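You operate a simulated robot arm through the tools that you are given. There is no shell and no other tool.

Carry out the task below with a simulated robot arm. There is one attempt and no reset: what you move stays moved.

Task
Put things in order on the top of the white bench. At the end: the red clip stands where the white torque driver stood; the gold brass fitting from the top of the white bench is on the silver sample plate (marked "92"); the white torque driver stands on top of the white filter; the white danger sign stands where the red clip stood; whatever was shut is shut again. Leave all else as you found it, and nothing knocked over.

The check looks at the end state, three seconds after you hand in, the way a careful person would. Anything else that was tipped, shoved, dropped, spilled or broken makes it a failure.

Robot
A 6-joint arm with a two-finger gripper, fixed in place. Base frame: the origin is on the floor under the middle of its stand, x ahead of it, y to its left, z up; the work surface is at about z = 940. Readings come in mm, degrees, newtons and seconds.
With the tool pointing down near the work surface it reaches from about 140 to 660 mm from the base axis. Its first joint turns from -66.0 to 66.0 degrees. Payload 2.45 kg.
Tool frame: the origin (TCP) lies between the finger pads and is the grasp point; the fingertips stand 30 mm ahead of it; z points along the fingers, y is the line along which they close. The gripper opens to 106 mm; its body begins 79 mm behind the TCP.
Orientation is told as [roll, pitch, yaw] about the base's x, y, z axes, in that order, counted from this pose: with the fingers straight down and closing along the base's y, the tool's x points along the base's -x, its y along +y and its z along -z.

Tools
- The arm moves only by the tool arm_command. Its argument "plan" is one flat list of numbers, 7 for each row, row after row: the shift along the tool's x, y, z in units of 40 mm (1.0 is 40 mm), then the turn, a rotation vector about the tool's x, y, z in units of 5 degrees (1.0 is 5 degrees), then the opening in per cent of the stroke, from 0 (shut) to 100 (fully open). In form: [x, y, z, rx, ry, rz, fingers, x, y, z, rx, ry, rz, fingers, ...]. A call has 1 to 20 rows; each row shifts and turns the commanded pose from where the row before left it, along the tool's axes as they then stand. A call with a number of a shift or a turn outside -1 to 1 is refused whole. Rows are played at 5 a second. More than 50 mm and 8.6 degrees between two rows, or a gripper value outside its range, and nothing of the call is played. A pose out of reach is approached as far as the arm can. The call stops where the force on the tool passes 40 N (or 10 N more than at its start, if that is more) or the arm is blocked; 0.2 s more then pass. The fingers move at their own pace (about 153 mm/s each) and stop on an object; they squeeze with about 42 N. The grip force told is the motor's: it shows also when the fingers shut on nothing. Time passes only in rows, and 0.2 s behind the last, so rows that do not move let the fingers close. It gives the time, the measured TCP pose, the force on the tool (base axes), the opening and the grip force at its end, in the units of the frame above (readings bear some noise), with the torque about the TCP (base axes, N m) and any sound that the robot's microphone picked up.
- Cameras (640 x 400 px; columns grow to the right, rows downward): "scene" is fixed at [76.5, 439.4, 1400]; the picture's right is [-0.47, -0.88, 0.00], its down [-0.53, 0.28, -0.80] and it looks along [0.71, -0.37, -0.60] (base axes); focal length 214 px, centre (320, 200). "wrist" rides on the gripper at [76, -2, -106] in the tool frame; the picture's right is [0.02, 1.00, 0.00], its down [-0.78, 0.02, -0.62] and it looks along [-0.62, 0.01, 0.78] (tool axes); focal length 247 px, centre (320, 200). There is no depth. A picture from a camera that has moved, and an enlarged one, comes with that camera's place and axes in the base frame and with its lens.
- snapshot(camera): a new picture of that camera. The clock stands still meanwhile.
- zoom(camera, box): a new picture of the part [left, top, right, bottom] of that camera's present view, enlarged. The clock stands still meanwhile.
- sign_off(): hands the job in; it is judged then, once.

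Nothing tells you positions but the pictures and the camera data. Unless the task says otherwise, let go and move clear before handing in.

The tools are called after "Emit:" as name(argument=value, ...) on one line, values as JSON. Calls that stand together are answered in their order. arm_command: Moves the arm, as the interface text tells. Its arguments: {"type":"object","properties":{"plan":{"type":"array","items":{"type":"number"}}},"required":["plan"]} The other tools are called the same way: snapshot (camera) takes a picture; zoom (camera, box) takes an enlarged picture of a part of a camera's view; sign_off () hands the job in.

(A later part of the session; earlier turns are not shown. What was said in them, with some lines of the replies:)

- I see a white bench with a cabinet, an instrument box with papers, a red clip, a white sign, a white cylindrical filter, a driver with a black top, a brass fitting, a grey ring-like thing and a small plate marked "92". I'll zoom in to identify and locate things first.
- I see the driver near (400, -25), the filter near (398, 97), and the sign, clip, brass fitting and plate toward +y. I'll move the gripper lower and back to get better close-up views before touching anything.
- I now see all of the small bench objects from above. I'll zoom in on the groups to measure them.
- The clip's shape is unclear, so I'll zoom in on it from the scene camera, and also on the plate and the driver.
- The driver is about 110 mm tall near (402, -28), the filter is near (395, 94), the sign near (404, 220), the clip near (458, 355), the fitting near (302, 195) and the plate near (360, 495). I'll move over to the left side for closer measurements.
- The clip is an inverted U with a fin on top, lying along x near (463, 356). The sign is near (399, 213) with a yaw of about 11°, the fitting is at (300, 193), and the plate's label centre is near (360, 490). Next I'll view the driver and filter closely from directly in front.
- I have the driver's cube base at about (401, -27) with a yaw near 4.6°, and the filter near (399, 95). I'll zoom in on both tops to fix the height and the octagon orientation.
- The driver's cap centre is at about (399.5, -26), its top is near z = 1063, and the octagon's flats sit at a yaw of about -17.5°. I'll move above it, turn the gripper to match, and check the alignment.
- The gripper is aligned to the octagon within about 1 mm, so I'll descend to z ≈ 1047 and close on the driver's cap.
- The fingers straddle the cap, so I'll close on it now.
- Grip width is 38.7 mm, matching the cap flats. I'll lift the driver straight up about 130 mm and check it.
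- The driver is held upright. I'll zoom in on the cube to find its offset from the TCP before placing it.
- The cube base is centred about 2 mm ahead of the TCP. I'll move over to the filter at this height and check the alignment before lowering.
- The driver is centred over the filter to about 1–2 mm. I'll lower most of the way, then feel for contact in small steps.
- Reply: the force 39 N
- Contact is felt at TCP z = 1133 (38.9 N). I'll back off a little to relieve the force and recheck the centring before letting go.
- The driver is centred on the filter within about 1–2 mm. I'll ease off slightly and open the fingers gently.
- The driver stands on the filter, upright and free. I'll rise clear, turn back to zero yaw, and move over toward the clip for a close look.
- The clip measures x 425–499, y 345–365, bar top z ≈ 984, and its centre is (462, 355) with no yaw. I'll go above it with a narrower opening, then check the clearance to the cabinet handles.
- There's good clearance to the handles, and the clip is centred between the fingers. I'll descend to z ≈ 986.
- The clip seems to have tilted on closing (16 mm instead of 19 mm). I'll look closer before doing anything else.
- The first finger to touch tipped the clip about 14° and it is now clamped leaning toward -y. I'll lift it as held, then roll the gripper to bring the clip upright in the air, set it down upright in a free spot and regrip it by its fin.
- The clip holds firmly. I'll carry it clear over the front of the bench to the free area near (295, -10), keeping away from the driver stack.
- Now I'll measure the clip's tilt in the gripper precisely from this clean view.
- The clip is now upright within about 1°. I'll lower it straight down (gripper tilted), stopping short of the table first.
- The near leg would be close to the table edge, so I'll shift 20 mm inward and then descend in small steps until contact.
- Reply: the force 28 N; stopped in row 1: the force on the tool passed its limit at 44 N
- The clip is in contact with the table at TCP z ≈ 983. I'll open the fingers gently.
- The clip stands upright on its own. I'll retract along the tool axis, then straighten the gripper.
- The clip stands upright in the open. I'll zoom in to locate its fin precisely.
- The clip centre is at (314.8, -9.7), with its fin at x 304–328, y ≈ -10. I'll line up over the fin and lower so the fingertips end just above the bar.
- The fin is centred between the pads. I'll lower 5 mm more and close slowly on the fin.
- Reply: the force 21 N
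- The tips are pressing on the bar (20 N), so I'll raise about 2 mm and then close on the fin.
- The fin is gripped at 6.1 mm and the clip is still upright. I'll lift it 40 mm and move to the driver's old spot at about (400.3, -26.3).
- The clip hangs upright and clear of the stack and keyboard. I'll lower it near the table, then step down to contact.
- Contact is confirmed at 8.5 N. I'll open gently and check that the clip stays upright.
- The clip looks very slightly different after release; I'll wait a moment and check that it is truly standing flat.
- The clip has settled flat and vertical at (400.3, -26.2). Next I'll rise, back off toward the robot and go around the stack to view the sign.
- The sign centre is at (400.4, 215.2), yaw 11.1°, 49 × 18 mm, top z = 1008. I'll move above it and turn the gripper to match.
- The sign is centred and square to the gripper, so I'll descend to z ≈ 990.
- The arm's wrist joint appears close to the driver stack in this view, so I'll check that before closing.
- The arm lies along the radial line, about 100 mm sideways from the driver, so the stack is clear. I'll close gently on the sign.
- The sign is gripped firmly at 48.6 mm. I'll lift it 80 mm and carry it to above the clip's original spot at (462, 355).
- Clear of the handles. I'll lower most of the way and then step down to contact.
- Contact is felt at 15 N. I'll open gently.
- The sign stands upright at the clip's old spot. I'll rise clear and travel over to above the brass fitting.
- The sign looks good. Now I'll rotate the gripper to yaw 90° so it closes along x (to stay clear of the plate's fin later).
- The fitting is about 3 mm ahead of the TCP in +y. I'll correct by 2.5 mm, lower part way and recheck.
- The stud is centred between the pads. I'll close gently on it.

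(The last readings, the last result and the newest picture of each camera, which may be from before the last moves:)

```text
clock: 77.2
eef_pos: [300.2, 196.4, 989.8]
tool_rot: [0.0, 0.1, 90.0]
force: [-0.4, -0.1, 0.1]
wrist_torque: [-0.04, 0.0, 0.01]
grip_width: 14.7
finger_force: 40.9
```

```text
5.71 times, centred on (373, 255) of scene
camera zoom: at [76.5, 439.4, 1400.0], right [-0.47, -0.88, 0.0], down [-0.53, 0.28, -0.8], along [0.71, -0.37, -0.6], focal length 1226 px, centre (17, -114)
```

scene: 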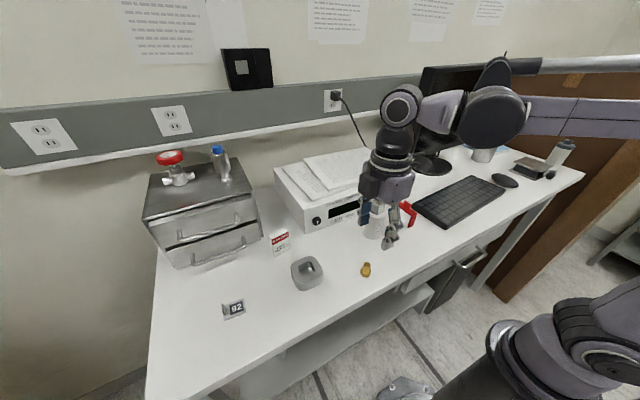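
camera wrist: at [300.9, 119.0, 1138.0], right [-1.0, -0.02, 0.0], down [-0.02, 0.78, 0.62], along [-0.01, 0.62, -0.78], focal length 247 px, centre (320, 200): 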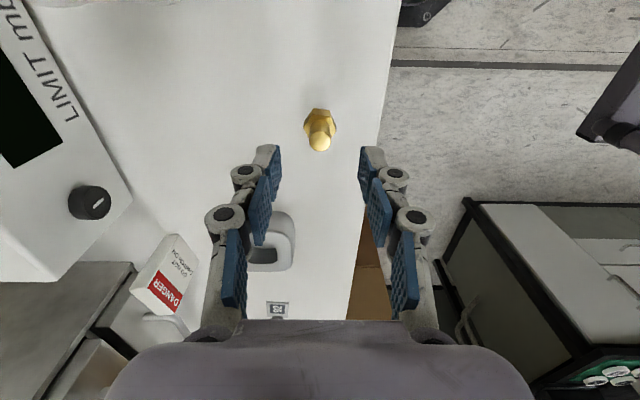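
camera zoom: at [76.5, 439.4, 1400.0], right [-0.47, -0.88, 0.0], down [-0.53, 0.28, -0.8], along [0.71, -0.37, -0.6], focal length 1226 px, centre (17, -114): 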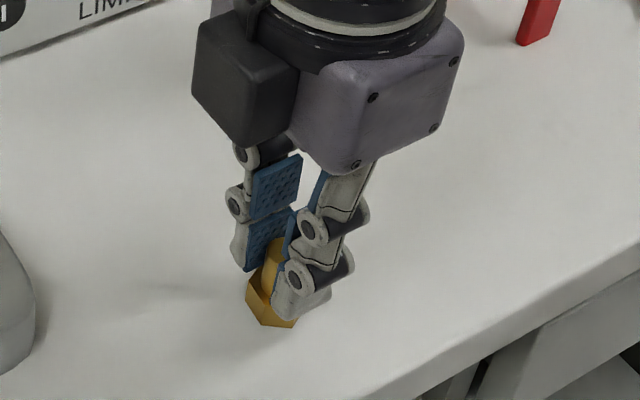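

The fitting is held at 14.7 mm. I'll lift it 90 mm and carry it toward the plate, stopping short to measure.

Emit:
arm_command(plan=[0, 0, -0.3, 0, 0, 0, 0, 0, 0, -0.7, 0, 0, 0, 0, 0, 0, -0.8, 0, 0, 0, 0, 0, 0, -0.45, 0, 0, 0, 0, -0.9, -0.2143, 0, 0, 0, 0, 0, -0.9, -0.2143, 0, 0, 0, 0, 0, -0.9, -0.2143, 0, 0, 0, 0, 0, -0.9, -0.2143, 0, 0, 0, 0, 0, -0.9, -0.2143, 0, 0, 0, 0, 0, -0.9, -0.2143, 0, 0, 0, 0, 0, -0.9, -0.2143, 0, 0, 0, 0, 0, 0, 0, 0, 0, 0, 0, 0])

Emit:
snapshot(camera="wrist")

Emit:
snapshot(camera="scene")

```text
clock: 79.8
eef_pos: [360.9, 448.2, 1078.0]
tool_rot: [0.0, 0.1, 90.0]
force: [0.5, 0.1, -0.8]
wrist_torque: [-0.01, -0.01, -0.02]
grip_width: 14.6
finger_force: 40.7
```

```text
taken
camera wrist: at [361.7, 372.8, 1184.3], right [-1.0, -0.02, 0.0], down [-0.02, 0.78, 0.62], along [-0.01, 0.62, -0.78], focal length 247 px, centre (320, 200)
```

wrist: 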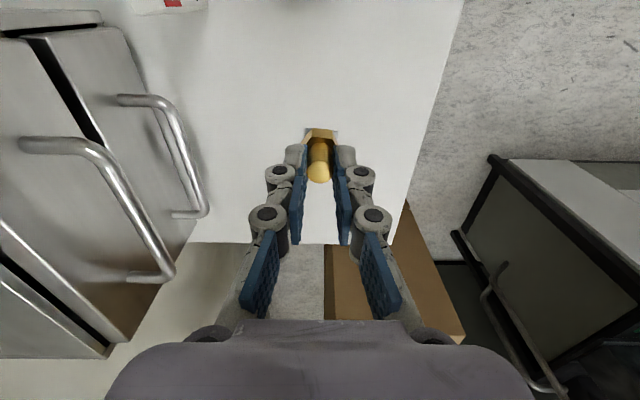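

```text
taken
```

scene: 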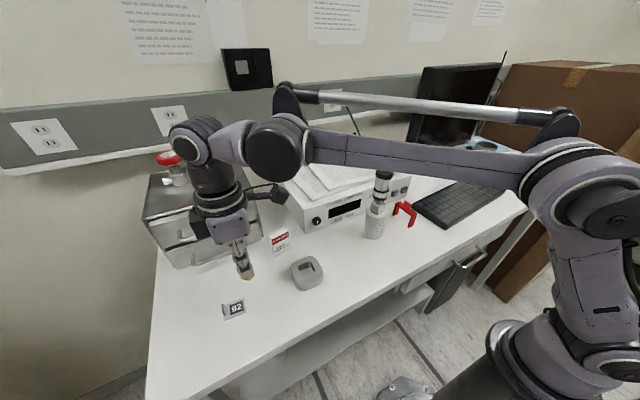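

Emit:
zoom(camera="wrist", box=[272, 110, 368, 190])

Emit:
zoom(camera="scene", box=[190, 220, 302, 330])

```text
5.00 times, centred on (320, 150) of wrist
camera zoom: at [361.7, 372.8, 1184.3], right [-1.0, -0.02, 0.0], down [-0.02, 0.78, 0.62], along [-0.01, 0.62, -0.78], focal length 1235 px, centre (320, 450)
```

zoom: 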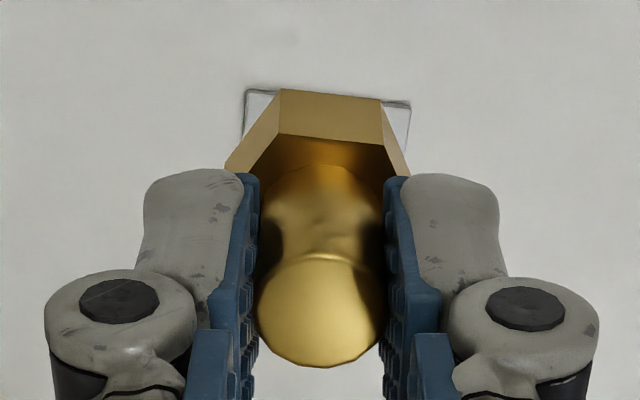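

```text
3.64 times, centred on (246, 275) of scene
camera zoom: at [76.5, 439.4, 1400.0], right [-0.47, -0.88, 0.0], down [-0.53, 0.28, -0.8], along [0.71, -0.37, -0.6], focal length 780 px, centre (589, -73)
```

zoom: 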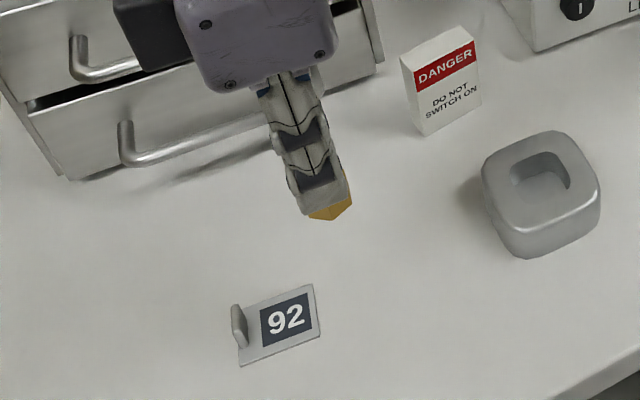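

The plate's near edge is visible; its label centre is about 42 mm further in +y. I'll move over it, lower most of the way and check from the scene camera.

Emit:
arm_command(plan=[-0.524, 0.0125, 0, 0, 0, 0, 0, -0.524, 0.0125, 0, 0, 0, 0, 0, 0, 0, 0.5, 0, 0, 0, 0, 0, 0, 0.5, 0, 0, 0, 0, 0, 0, 0.5, 0, 0, 0, 0, 0, 0, 0.25, 0, 0, 0, 0, 0, 0, 0, 0, 0, 0, 0])

Emit:
zoom(camera="scene", box=[200, 270, 280, 330])

Emit:
zoom(camera="wrist", box=[272, 90, 368, 180])

```text
clock: 81.4
eef_pos: [360.6, 490.8, 1008.0]
tool_rot: [0.0, 0.2, 90.0]
force: [0.2, 0.0, -0.2]
wrist_torque: [0.05, 0.03, 0.01]
grip_width: 14.6
finger_force: 40.8
```

```text
6.67 times, centred on (240, 300) of scene
camera zoom: at [76.5, 439.4, 1400.0], right [-0.47, -0.88, 0.0], down [-0.53, 0.28, -0.8], along [0.71, -0.37, -0.6], focal length 1430 px, centre (853, -467)
```

zoom: 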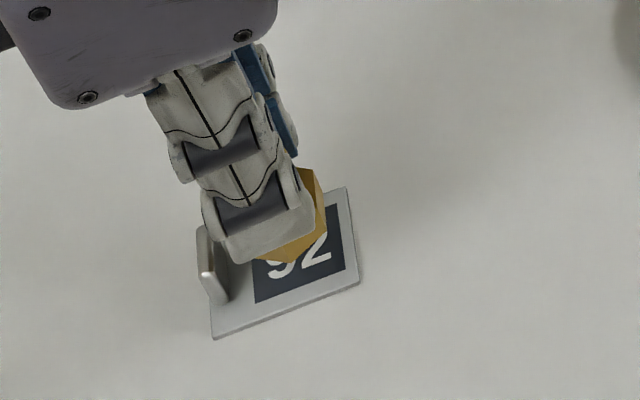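

```text
4.44 times, centred on (320, 135) of wrist
camera zoom: at [360.5, 414.6, 1114.6], right [-1.0, -0.02, 0.0], down [-0.02, 0.78, 0.62], along [-0.01, 0.62, -0.78], focal length 1098 px, centre (320, 489)
```

zoom: 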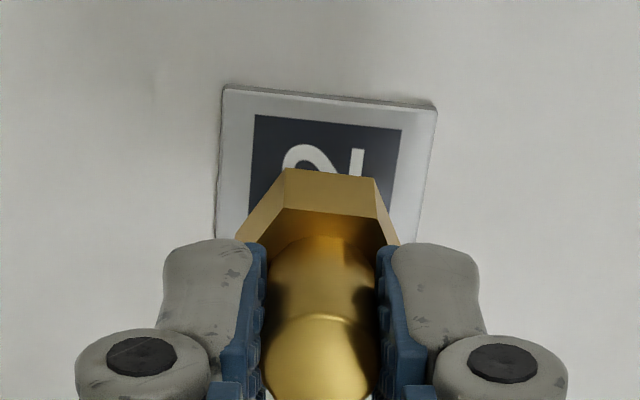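

The fitting is centred over the label and the fingers are clear of the fin. I'll lower the rest, then step down to contact.

Emit:
arm_command(plan=[0, 0, 0.2, 0, 0, 0, 0, 0, 0, 0.15, 0, 0, 0, 0, 0, 0, 0, 0, 0, 0, 0])

Emit:
zoom(camera="scene", box=[205, 280, 269, 330])

Emit:
zoom(camera="wrist", box=[272, 90, 368, 180])

```text
clock: 82.2
eef_pos: [360.6, 490.3, 994.3]
tool_rot: [0.0, 0.1, 90.0]
force: [0.6, 0.6, -0.9]
wrist_torque: [-0.01, -0.02, -0.01]
grip_width: 14.7
finger_force: 40.6
```

```text
8.00 times, centred on (237, 305) of scene
camera zoom: at [76.5, 439.4, 1400.0], right [-0.47, -0.88, 0.0], down [-0.53, 0.28, -0.8], along [0.71, -0.37, -0.6], focal length 1716 px, centre (984, -640)
```

zoom: 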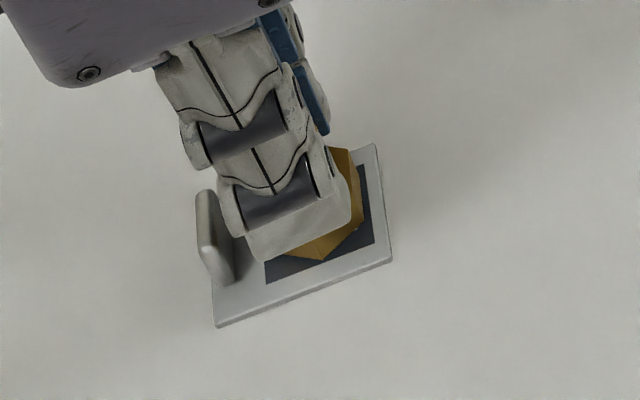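

```text
4.44 times, centred on (320, 135) of wrist
camera zoom: at [361.2, 414.4, 1100.6], right [-1.0, -0.02, 0.0], down [-0.02, 0.78, 0.62], along [-0.01, 0.62, -0.78], focal length 1098 px, centre (320, 489)
```

zoom: 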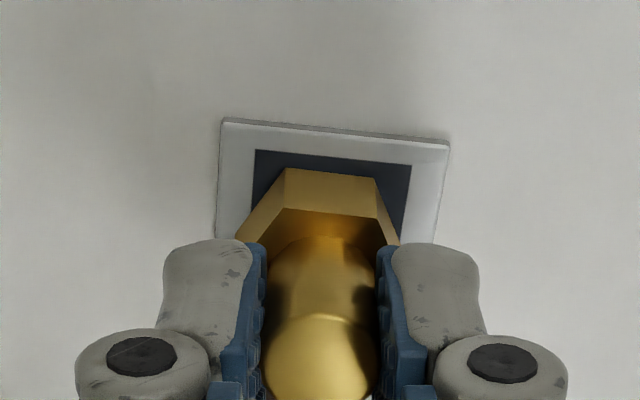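

Emit:
arm_command(plan=[0, 0, 0.025, 0, 0, 0, 0, 0, 0, 0, 0, 0, 0, 0, 0, 0, 0.025, 0, 0, 0, 0, 0, 0, 0, 0, 0, 0, 0])

```text
clock: 83.2
eef_pos: [360.1, 491.6, 992.4]
tool_rot: [0.0, 0.2, 90.0]
force: [-0.3, 0.7, -0.3]
wrist_torque: [0.04, -0.02, 0.0]
grip_width: 14.6
finger_force: 40.7
```

Emit:
arm_command(plan=[0, 0, 0.02, 0, 0, 0, 0, 0, 0, 0, 0, 0, 0, 0, 0, 0, 0, 0, 0, 0, 0])

```text
clock: 84.0
eef_pos: [361.5, 489.8, 991.3]
tool_rot: [0.0, 0.0, 90.0]
force: [0.3, 1.1, 3.0]
wrist_torque: [0.05, 0.02, -0.03]
grip_width: 14.6
finger_force: 40.9
```

Emit:
arm_command(plan=[0, 0, 0.012, 0, 0, 0, 0, 0, 0, 0, 0, 0, 0, 0, 0, 0, 0, 0, 0, 0, 0])

Emit:
zoom(camera="scene", box=[205, 280, 269, 330])

Emit:
zoom(camera="wrist", box=[272, 90, 368, 180])

```text
clock: 84.8
eef_pos: [360.7, 490.7, 991.0]
tool_rot: [-0.1, 0.1, 90.0]
force: [-0.3, 0.1, 13.0]
wrist_torque: [0.02, -0.04, 0.03]
grip_width: 14.5
finger_force: 40.8
```

```text
8.00 times, centred on (237, 305) of scene
camera zoom: at [76.3, 439.2, 1400.1], right [-0.47, -0.88, 0.0], down [-0.53, 0.28, -0.8], along [0.71, -0.37, -0.6], focal length 1716 px, centre (984, -640)
```

zoom: 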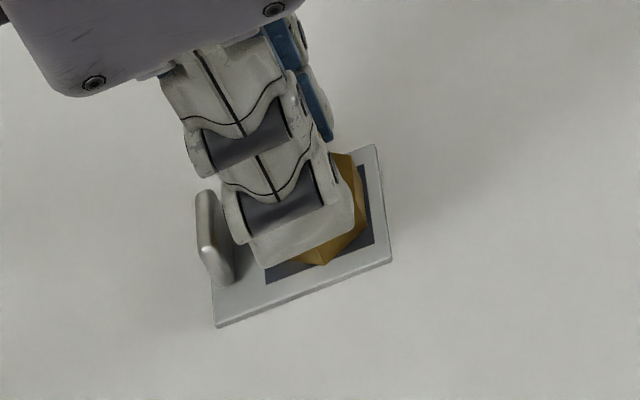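

```text
4.44 times, centred on (320, 135) of wrist
camera zoom: at [360.8, 414.2, 1097.8], right [-1.0, -0.02, 0.0], down [-0.02, 0.78, 0.62], along [-0.01, 0.62, -0.78], focal length 1098 px, centre (320, 489)
```

zoom: 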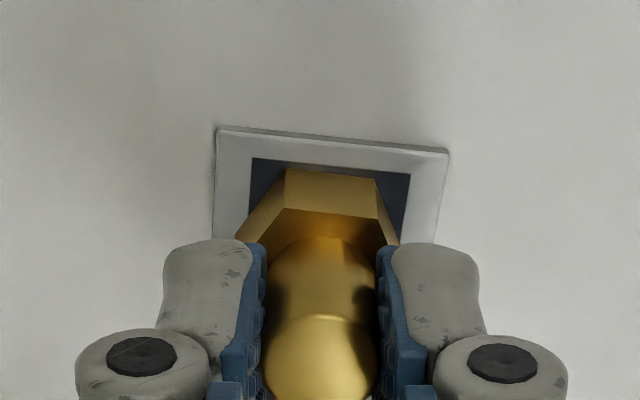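

The fitting rests on the plate (13 N). I'll open gently.

Emit:
arm_command(plan=[0, 0, 0, 0, 0, 0, 15, 0, 0, 0, 0, 0, 0, 17, 0, 0, 0, 0, 0, 0, 20, 0, 0, 0, 0, 0, 0, 26, 0, 0, 0, 0, 0, 0, 34, 0, 0, 0, 0, 0, 0, 42, 0, 0, 0, 0, 0, 0, 42, 0, 0, 0, 0, 0, 0, 42])

Emit:
zoom(camera="wrist", box=[256, 90, 384, 190])

Emit:
zoom(camera="scene", box=[200, 270, 280, 330])

```text
clock: 86.6
eef_pos: [360.1, 490.1, 990.3]
tool_rot: [0.0, 0.2, 90.0]
force: [-0.3, -0.6, -1.3]
wrist_torque: [0.02, -0.01, -0.01]
grip_width: 44.9
finger_force: 0.1
```

```text
4.00 times, centred on (320, 140) of wrist
camera zoom: at [360.9, 414.4, 1097.4], right [-1.0, -0.02, 0.0], down [-0.02, 0.78, 0.62], along [-0.01, 0.62, -0.78], focal length 988 px, centre (320, 440)
```

zoom: 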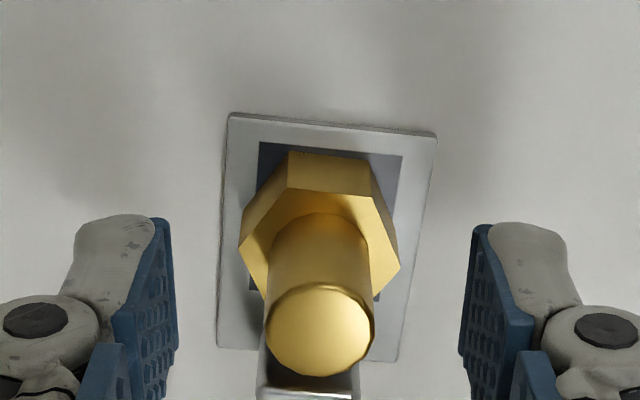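

```text
6.67 times, centred on (240, 300) of scene
camera zoom: at [76.5, 439.4, 1400.0], right [-0.47, -0.88, 0.0], down [-0.53, 0.28, -0.8], along [0.71, -0.37, -0.6], focal length 1430 px, centre (853, -467)
```

zoom: 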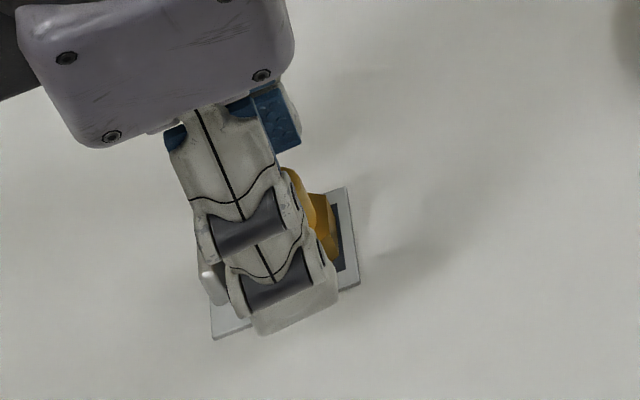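

The fitting stands on the plate, centred on the label. I'll rise straight up and move back out of the way to inspect everything.

Emit:
arm_command(plan=[0, 0, -0.3, 0, 0, 0, 42, 0, 0, -0.6, 0, 0, 0, 42, 0, 0, -0.8, 0, 0, 0, 42, 0, 0, -0.9, 0, 0, 0, 42, 0, 0, -0.9, 0, 0, 0, 42, 0, 0, -0.9, 0, 0, 0, 42, 0.9, 0, 0, 0, 0, 0, 42, 0.9, 0, 0, 0, 0, 0, 42, 0.9, 0, 0, 0, 0, 0, 42, 0.9, 0, 0, 0, 0, 0, 42, 0.9, 0, 0, 0, 0, 0, 42, 0.9, 0, 0, 0, 0, 0, 42, 0, 0.8, 0, 0, 0, 0, 42, 0, 0.8, 0, 0, 0, 0, 42, 0, 0, 0, 0, 0, 0, 42])

Emit:
snapshot(camera="scene")

Emit:
zoom(camera="scene", box=[200, 170, 440, 330])

Emit:
snapshot(camera="wrist")

```text
clock: 89.8
eef_pos: [283.0, 255.4, 1152.0]
tool_rot: [0.1, 0.1, 90.0]
force: [-0.4, 0.8, 0.1]
wrist_torque: [0.0, -0.03, 0.01]
grip_width: 44.6
finger_force: 0.0
out of reach, approached as far as the arm can: row 6
```

```text
taken
```

scene: 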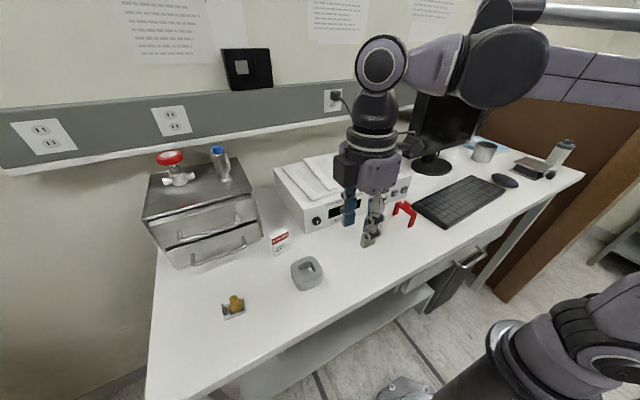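

```text
2.50 times, centred on (320, 250) of scene
camera zoom: at [76.4, 439.4, 1400.0], right [-0.47, -0.88, 0.0], down [-0.53, 0.28, -0.8], along [0.71, -0.37, -0.6], focal length 536 px, centre (320, 75)
```

zoom: 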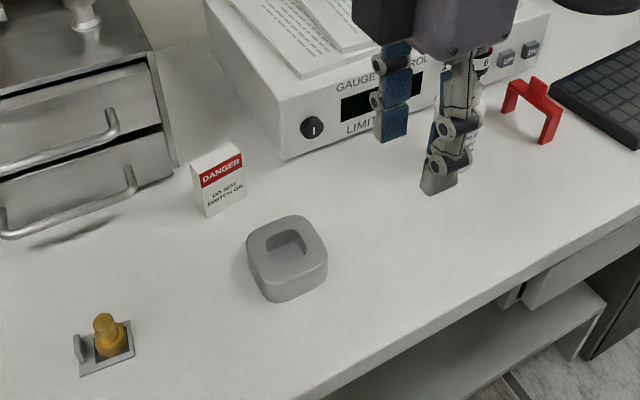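

```text
taken
camera wrist: at [283.0, 180.0, 1259.3], right [-1.0, -0.02, 0.0], down [-0.02, 0.78, 0.62], along [-0.01, 0.62, -0.78], focal length 247 px, centre (320, 200)
```

wrist: 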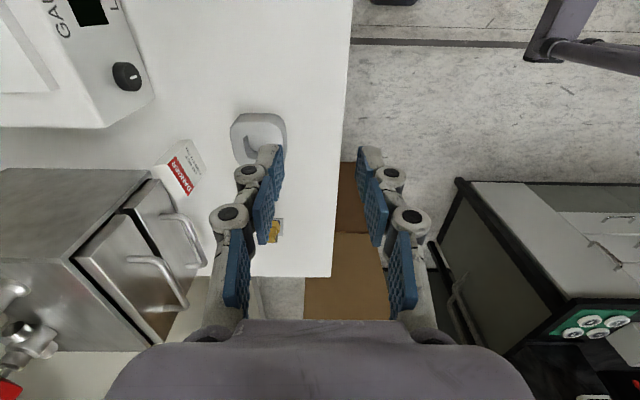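

The sign, fitting and clip look right. I'll raise the arm away so I can check the driver stack and the rest of the bench without obstruction.

Emit:
arm_command(plan=[0, 0, -0.9, 0, 0, 0, 42, 0, 0, -0.9, 0, 0, 0, 42, 0, 0, -0.9, 0, 0, 0, 42, 0, 0, -0.9, 0, 0, 0, 42, -0.8, 0, 0, 0, 0, 0, 42, -0.8, 0, 0, 0, 0, 0, 42, 0, 0, 0, 0, 0, 0, 42])

Emit:
snapshot(camera="scene")

Emit:
zoom(camera="scene", box=[310, 150, 470, 260])

Emit:
zoom(camera="scene", box=[205, 280, 285, 330])

Emit:
zoom(camera="scene", box=[130, 130, 290, 280])

```text
clock: 91.4
eef_pos: [282.2, 320.2, 1297.5]
tool_rot: [-0.1, 0.2, 89.9]
force: [0.4, 0.2, -0.1]
wrist_torque: [-0.03, 0.0, 0.01]
grip_width: 44.5
finger_force: 0.0
```

```text
taken
```

scene: 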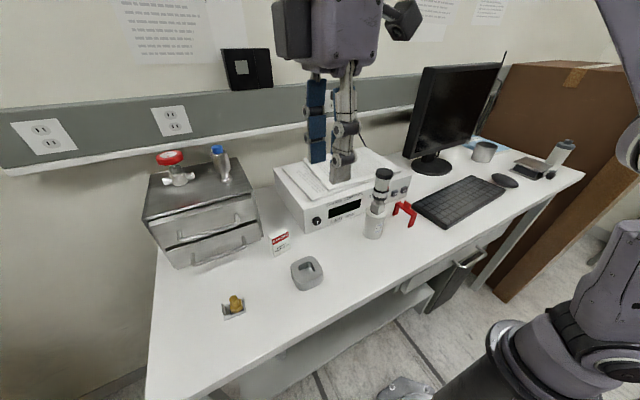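

```text
3.64 times, centred on (390, 205) of scene
camera zoom: at [76.5, 439.4, 1400.0], right [-0.47, -0.88, 0.0], down [-0.53, 0.28, -0.8], along [0.71, -0.37, -0.6], focal length 780 px, centre (66, 182)
```

zoom: 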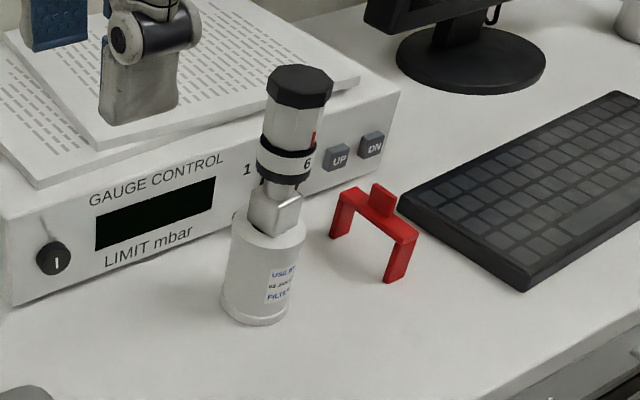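

```text
8.00 times, centred on (245, 305) of scene
camera zoom: at [76.5, 439.4, 1400.0], right [-0.47, -0.88, 0.0], down [-0.53, 0.28, -0.8], along [0.71, -0.37, -0.6], focal length 1716 px, centre (920, -640)
```

zoom: 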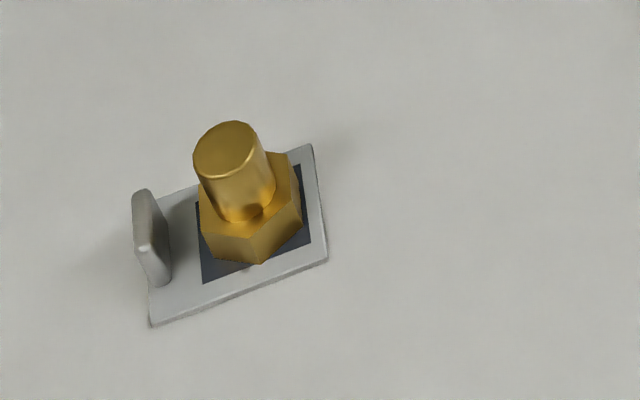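

```text
2.67 times, centred on (210, 205) of scene
camera zoom: at [76.5, 439.4, 1400.0], right [-0.47, -0.88, 0.0], down [-0.53, 0.28, -0.8], along [0.71, -0.37, -0.6], focal length 572 px, centre (613, 187)
```

zoom: 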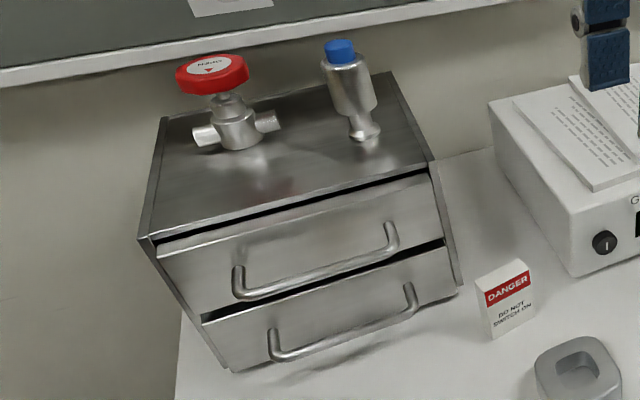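

Emit:
zoom(camera="scene", box=[300, 190, 364, 240])

Emit:
zoom(camera="scene", box=[350, 160, 430, 240])

```text
8.00 times, centred on (332, 215) of scene
camera zoom: at [76.5, 439.4, 1400.0], right [-0.47, -0.88, 0.0], down [-0.53, 0.28, -0.8], along [0.71, -0.37, -0.6], focal length 1716 px, centre (224, 80)
```

zoom: 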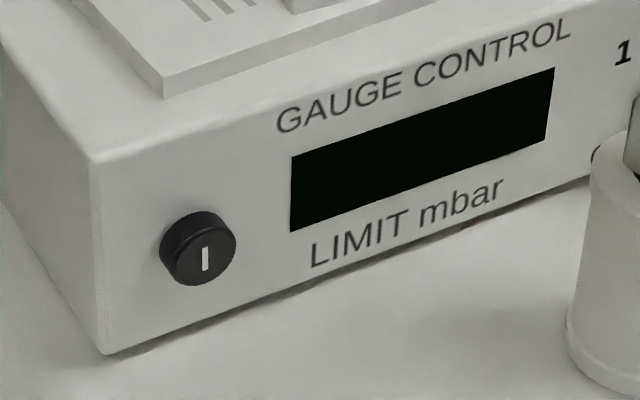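

```text
5.00 times, centred on (390, 200) of scene
camera zoom: at [76.5, 439.4, 1400.0], right [-0.47, -0.88, 0.0], down [-0.53, 0.28, -0.8], along [0.71, -0.37, -0.6], focal length 1072 px, centre (-30, 200)
```

zoom: 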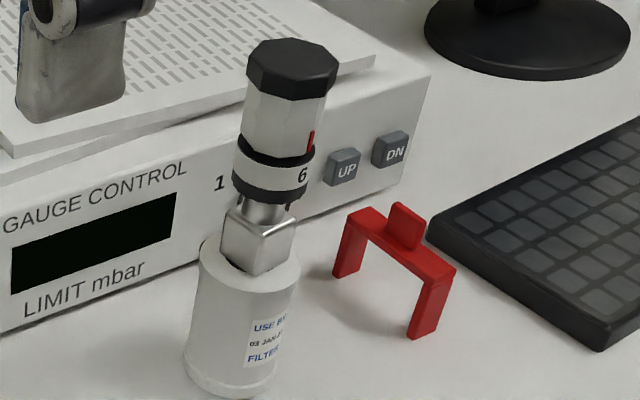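

Everything looks to be in order. The driver stands on the filter, the clip stands where the driver was, the sign stands where the clip was, and the fitting is on the "92" plate. The drawers and other items look unchanged, nothing was opened, and the arm is clear, so I'm handing in.

Emit:
sign_off()

```text
The job is handed in.
```

I handed the job in with all four moves done. In the last pictures everything was upright and the arm was clear of the bench.

- **Torque driver:** it stands on top of the white filter, centred to within about 2 mm.
- **Red clip:** it stands where the torque driver stood, within about 1 mm of that spot by the camera measurements.
- **Danger sign:** it stands where the clip stood, facing the same way as before.
- **Brass fitting:** it stands on the label of the "92" plate, clear of the plate's fin.

**Clip tilted on first grip:** it leaned about 14° when the gripper first closed on it. I lifted it, turned it upright in the air and set it down on an empty part of the bench. I then picked it up again by its fin and placed it. It did not fall over.

I opened nothing, so nothing needed shutting. The drawers and the other things on the bench looked unchanged.
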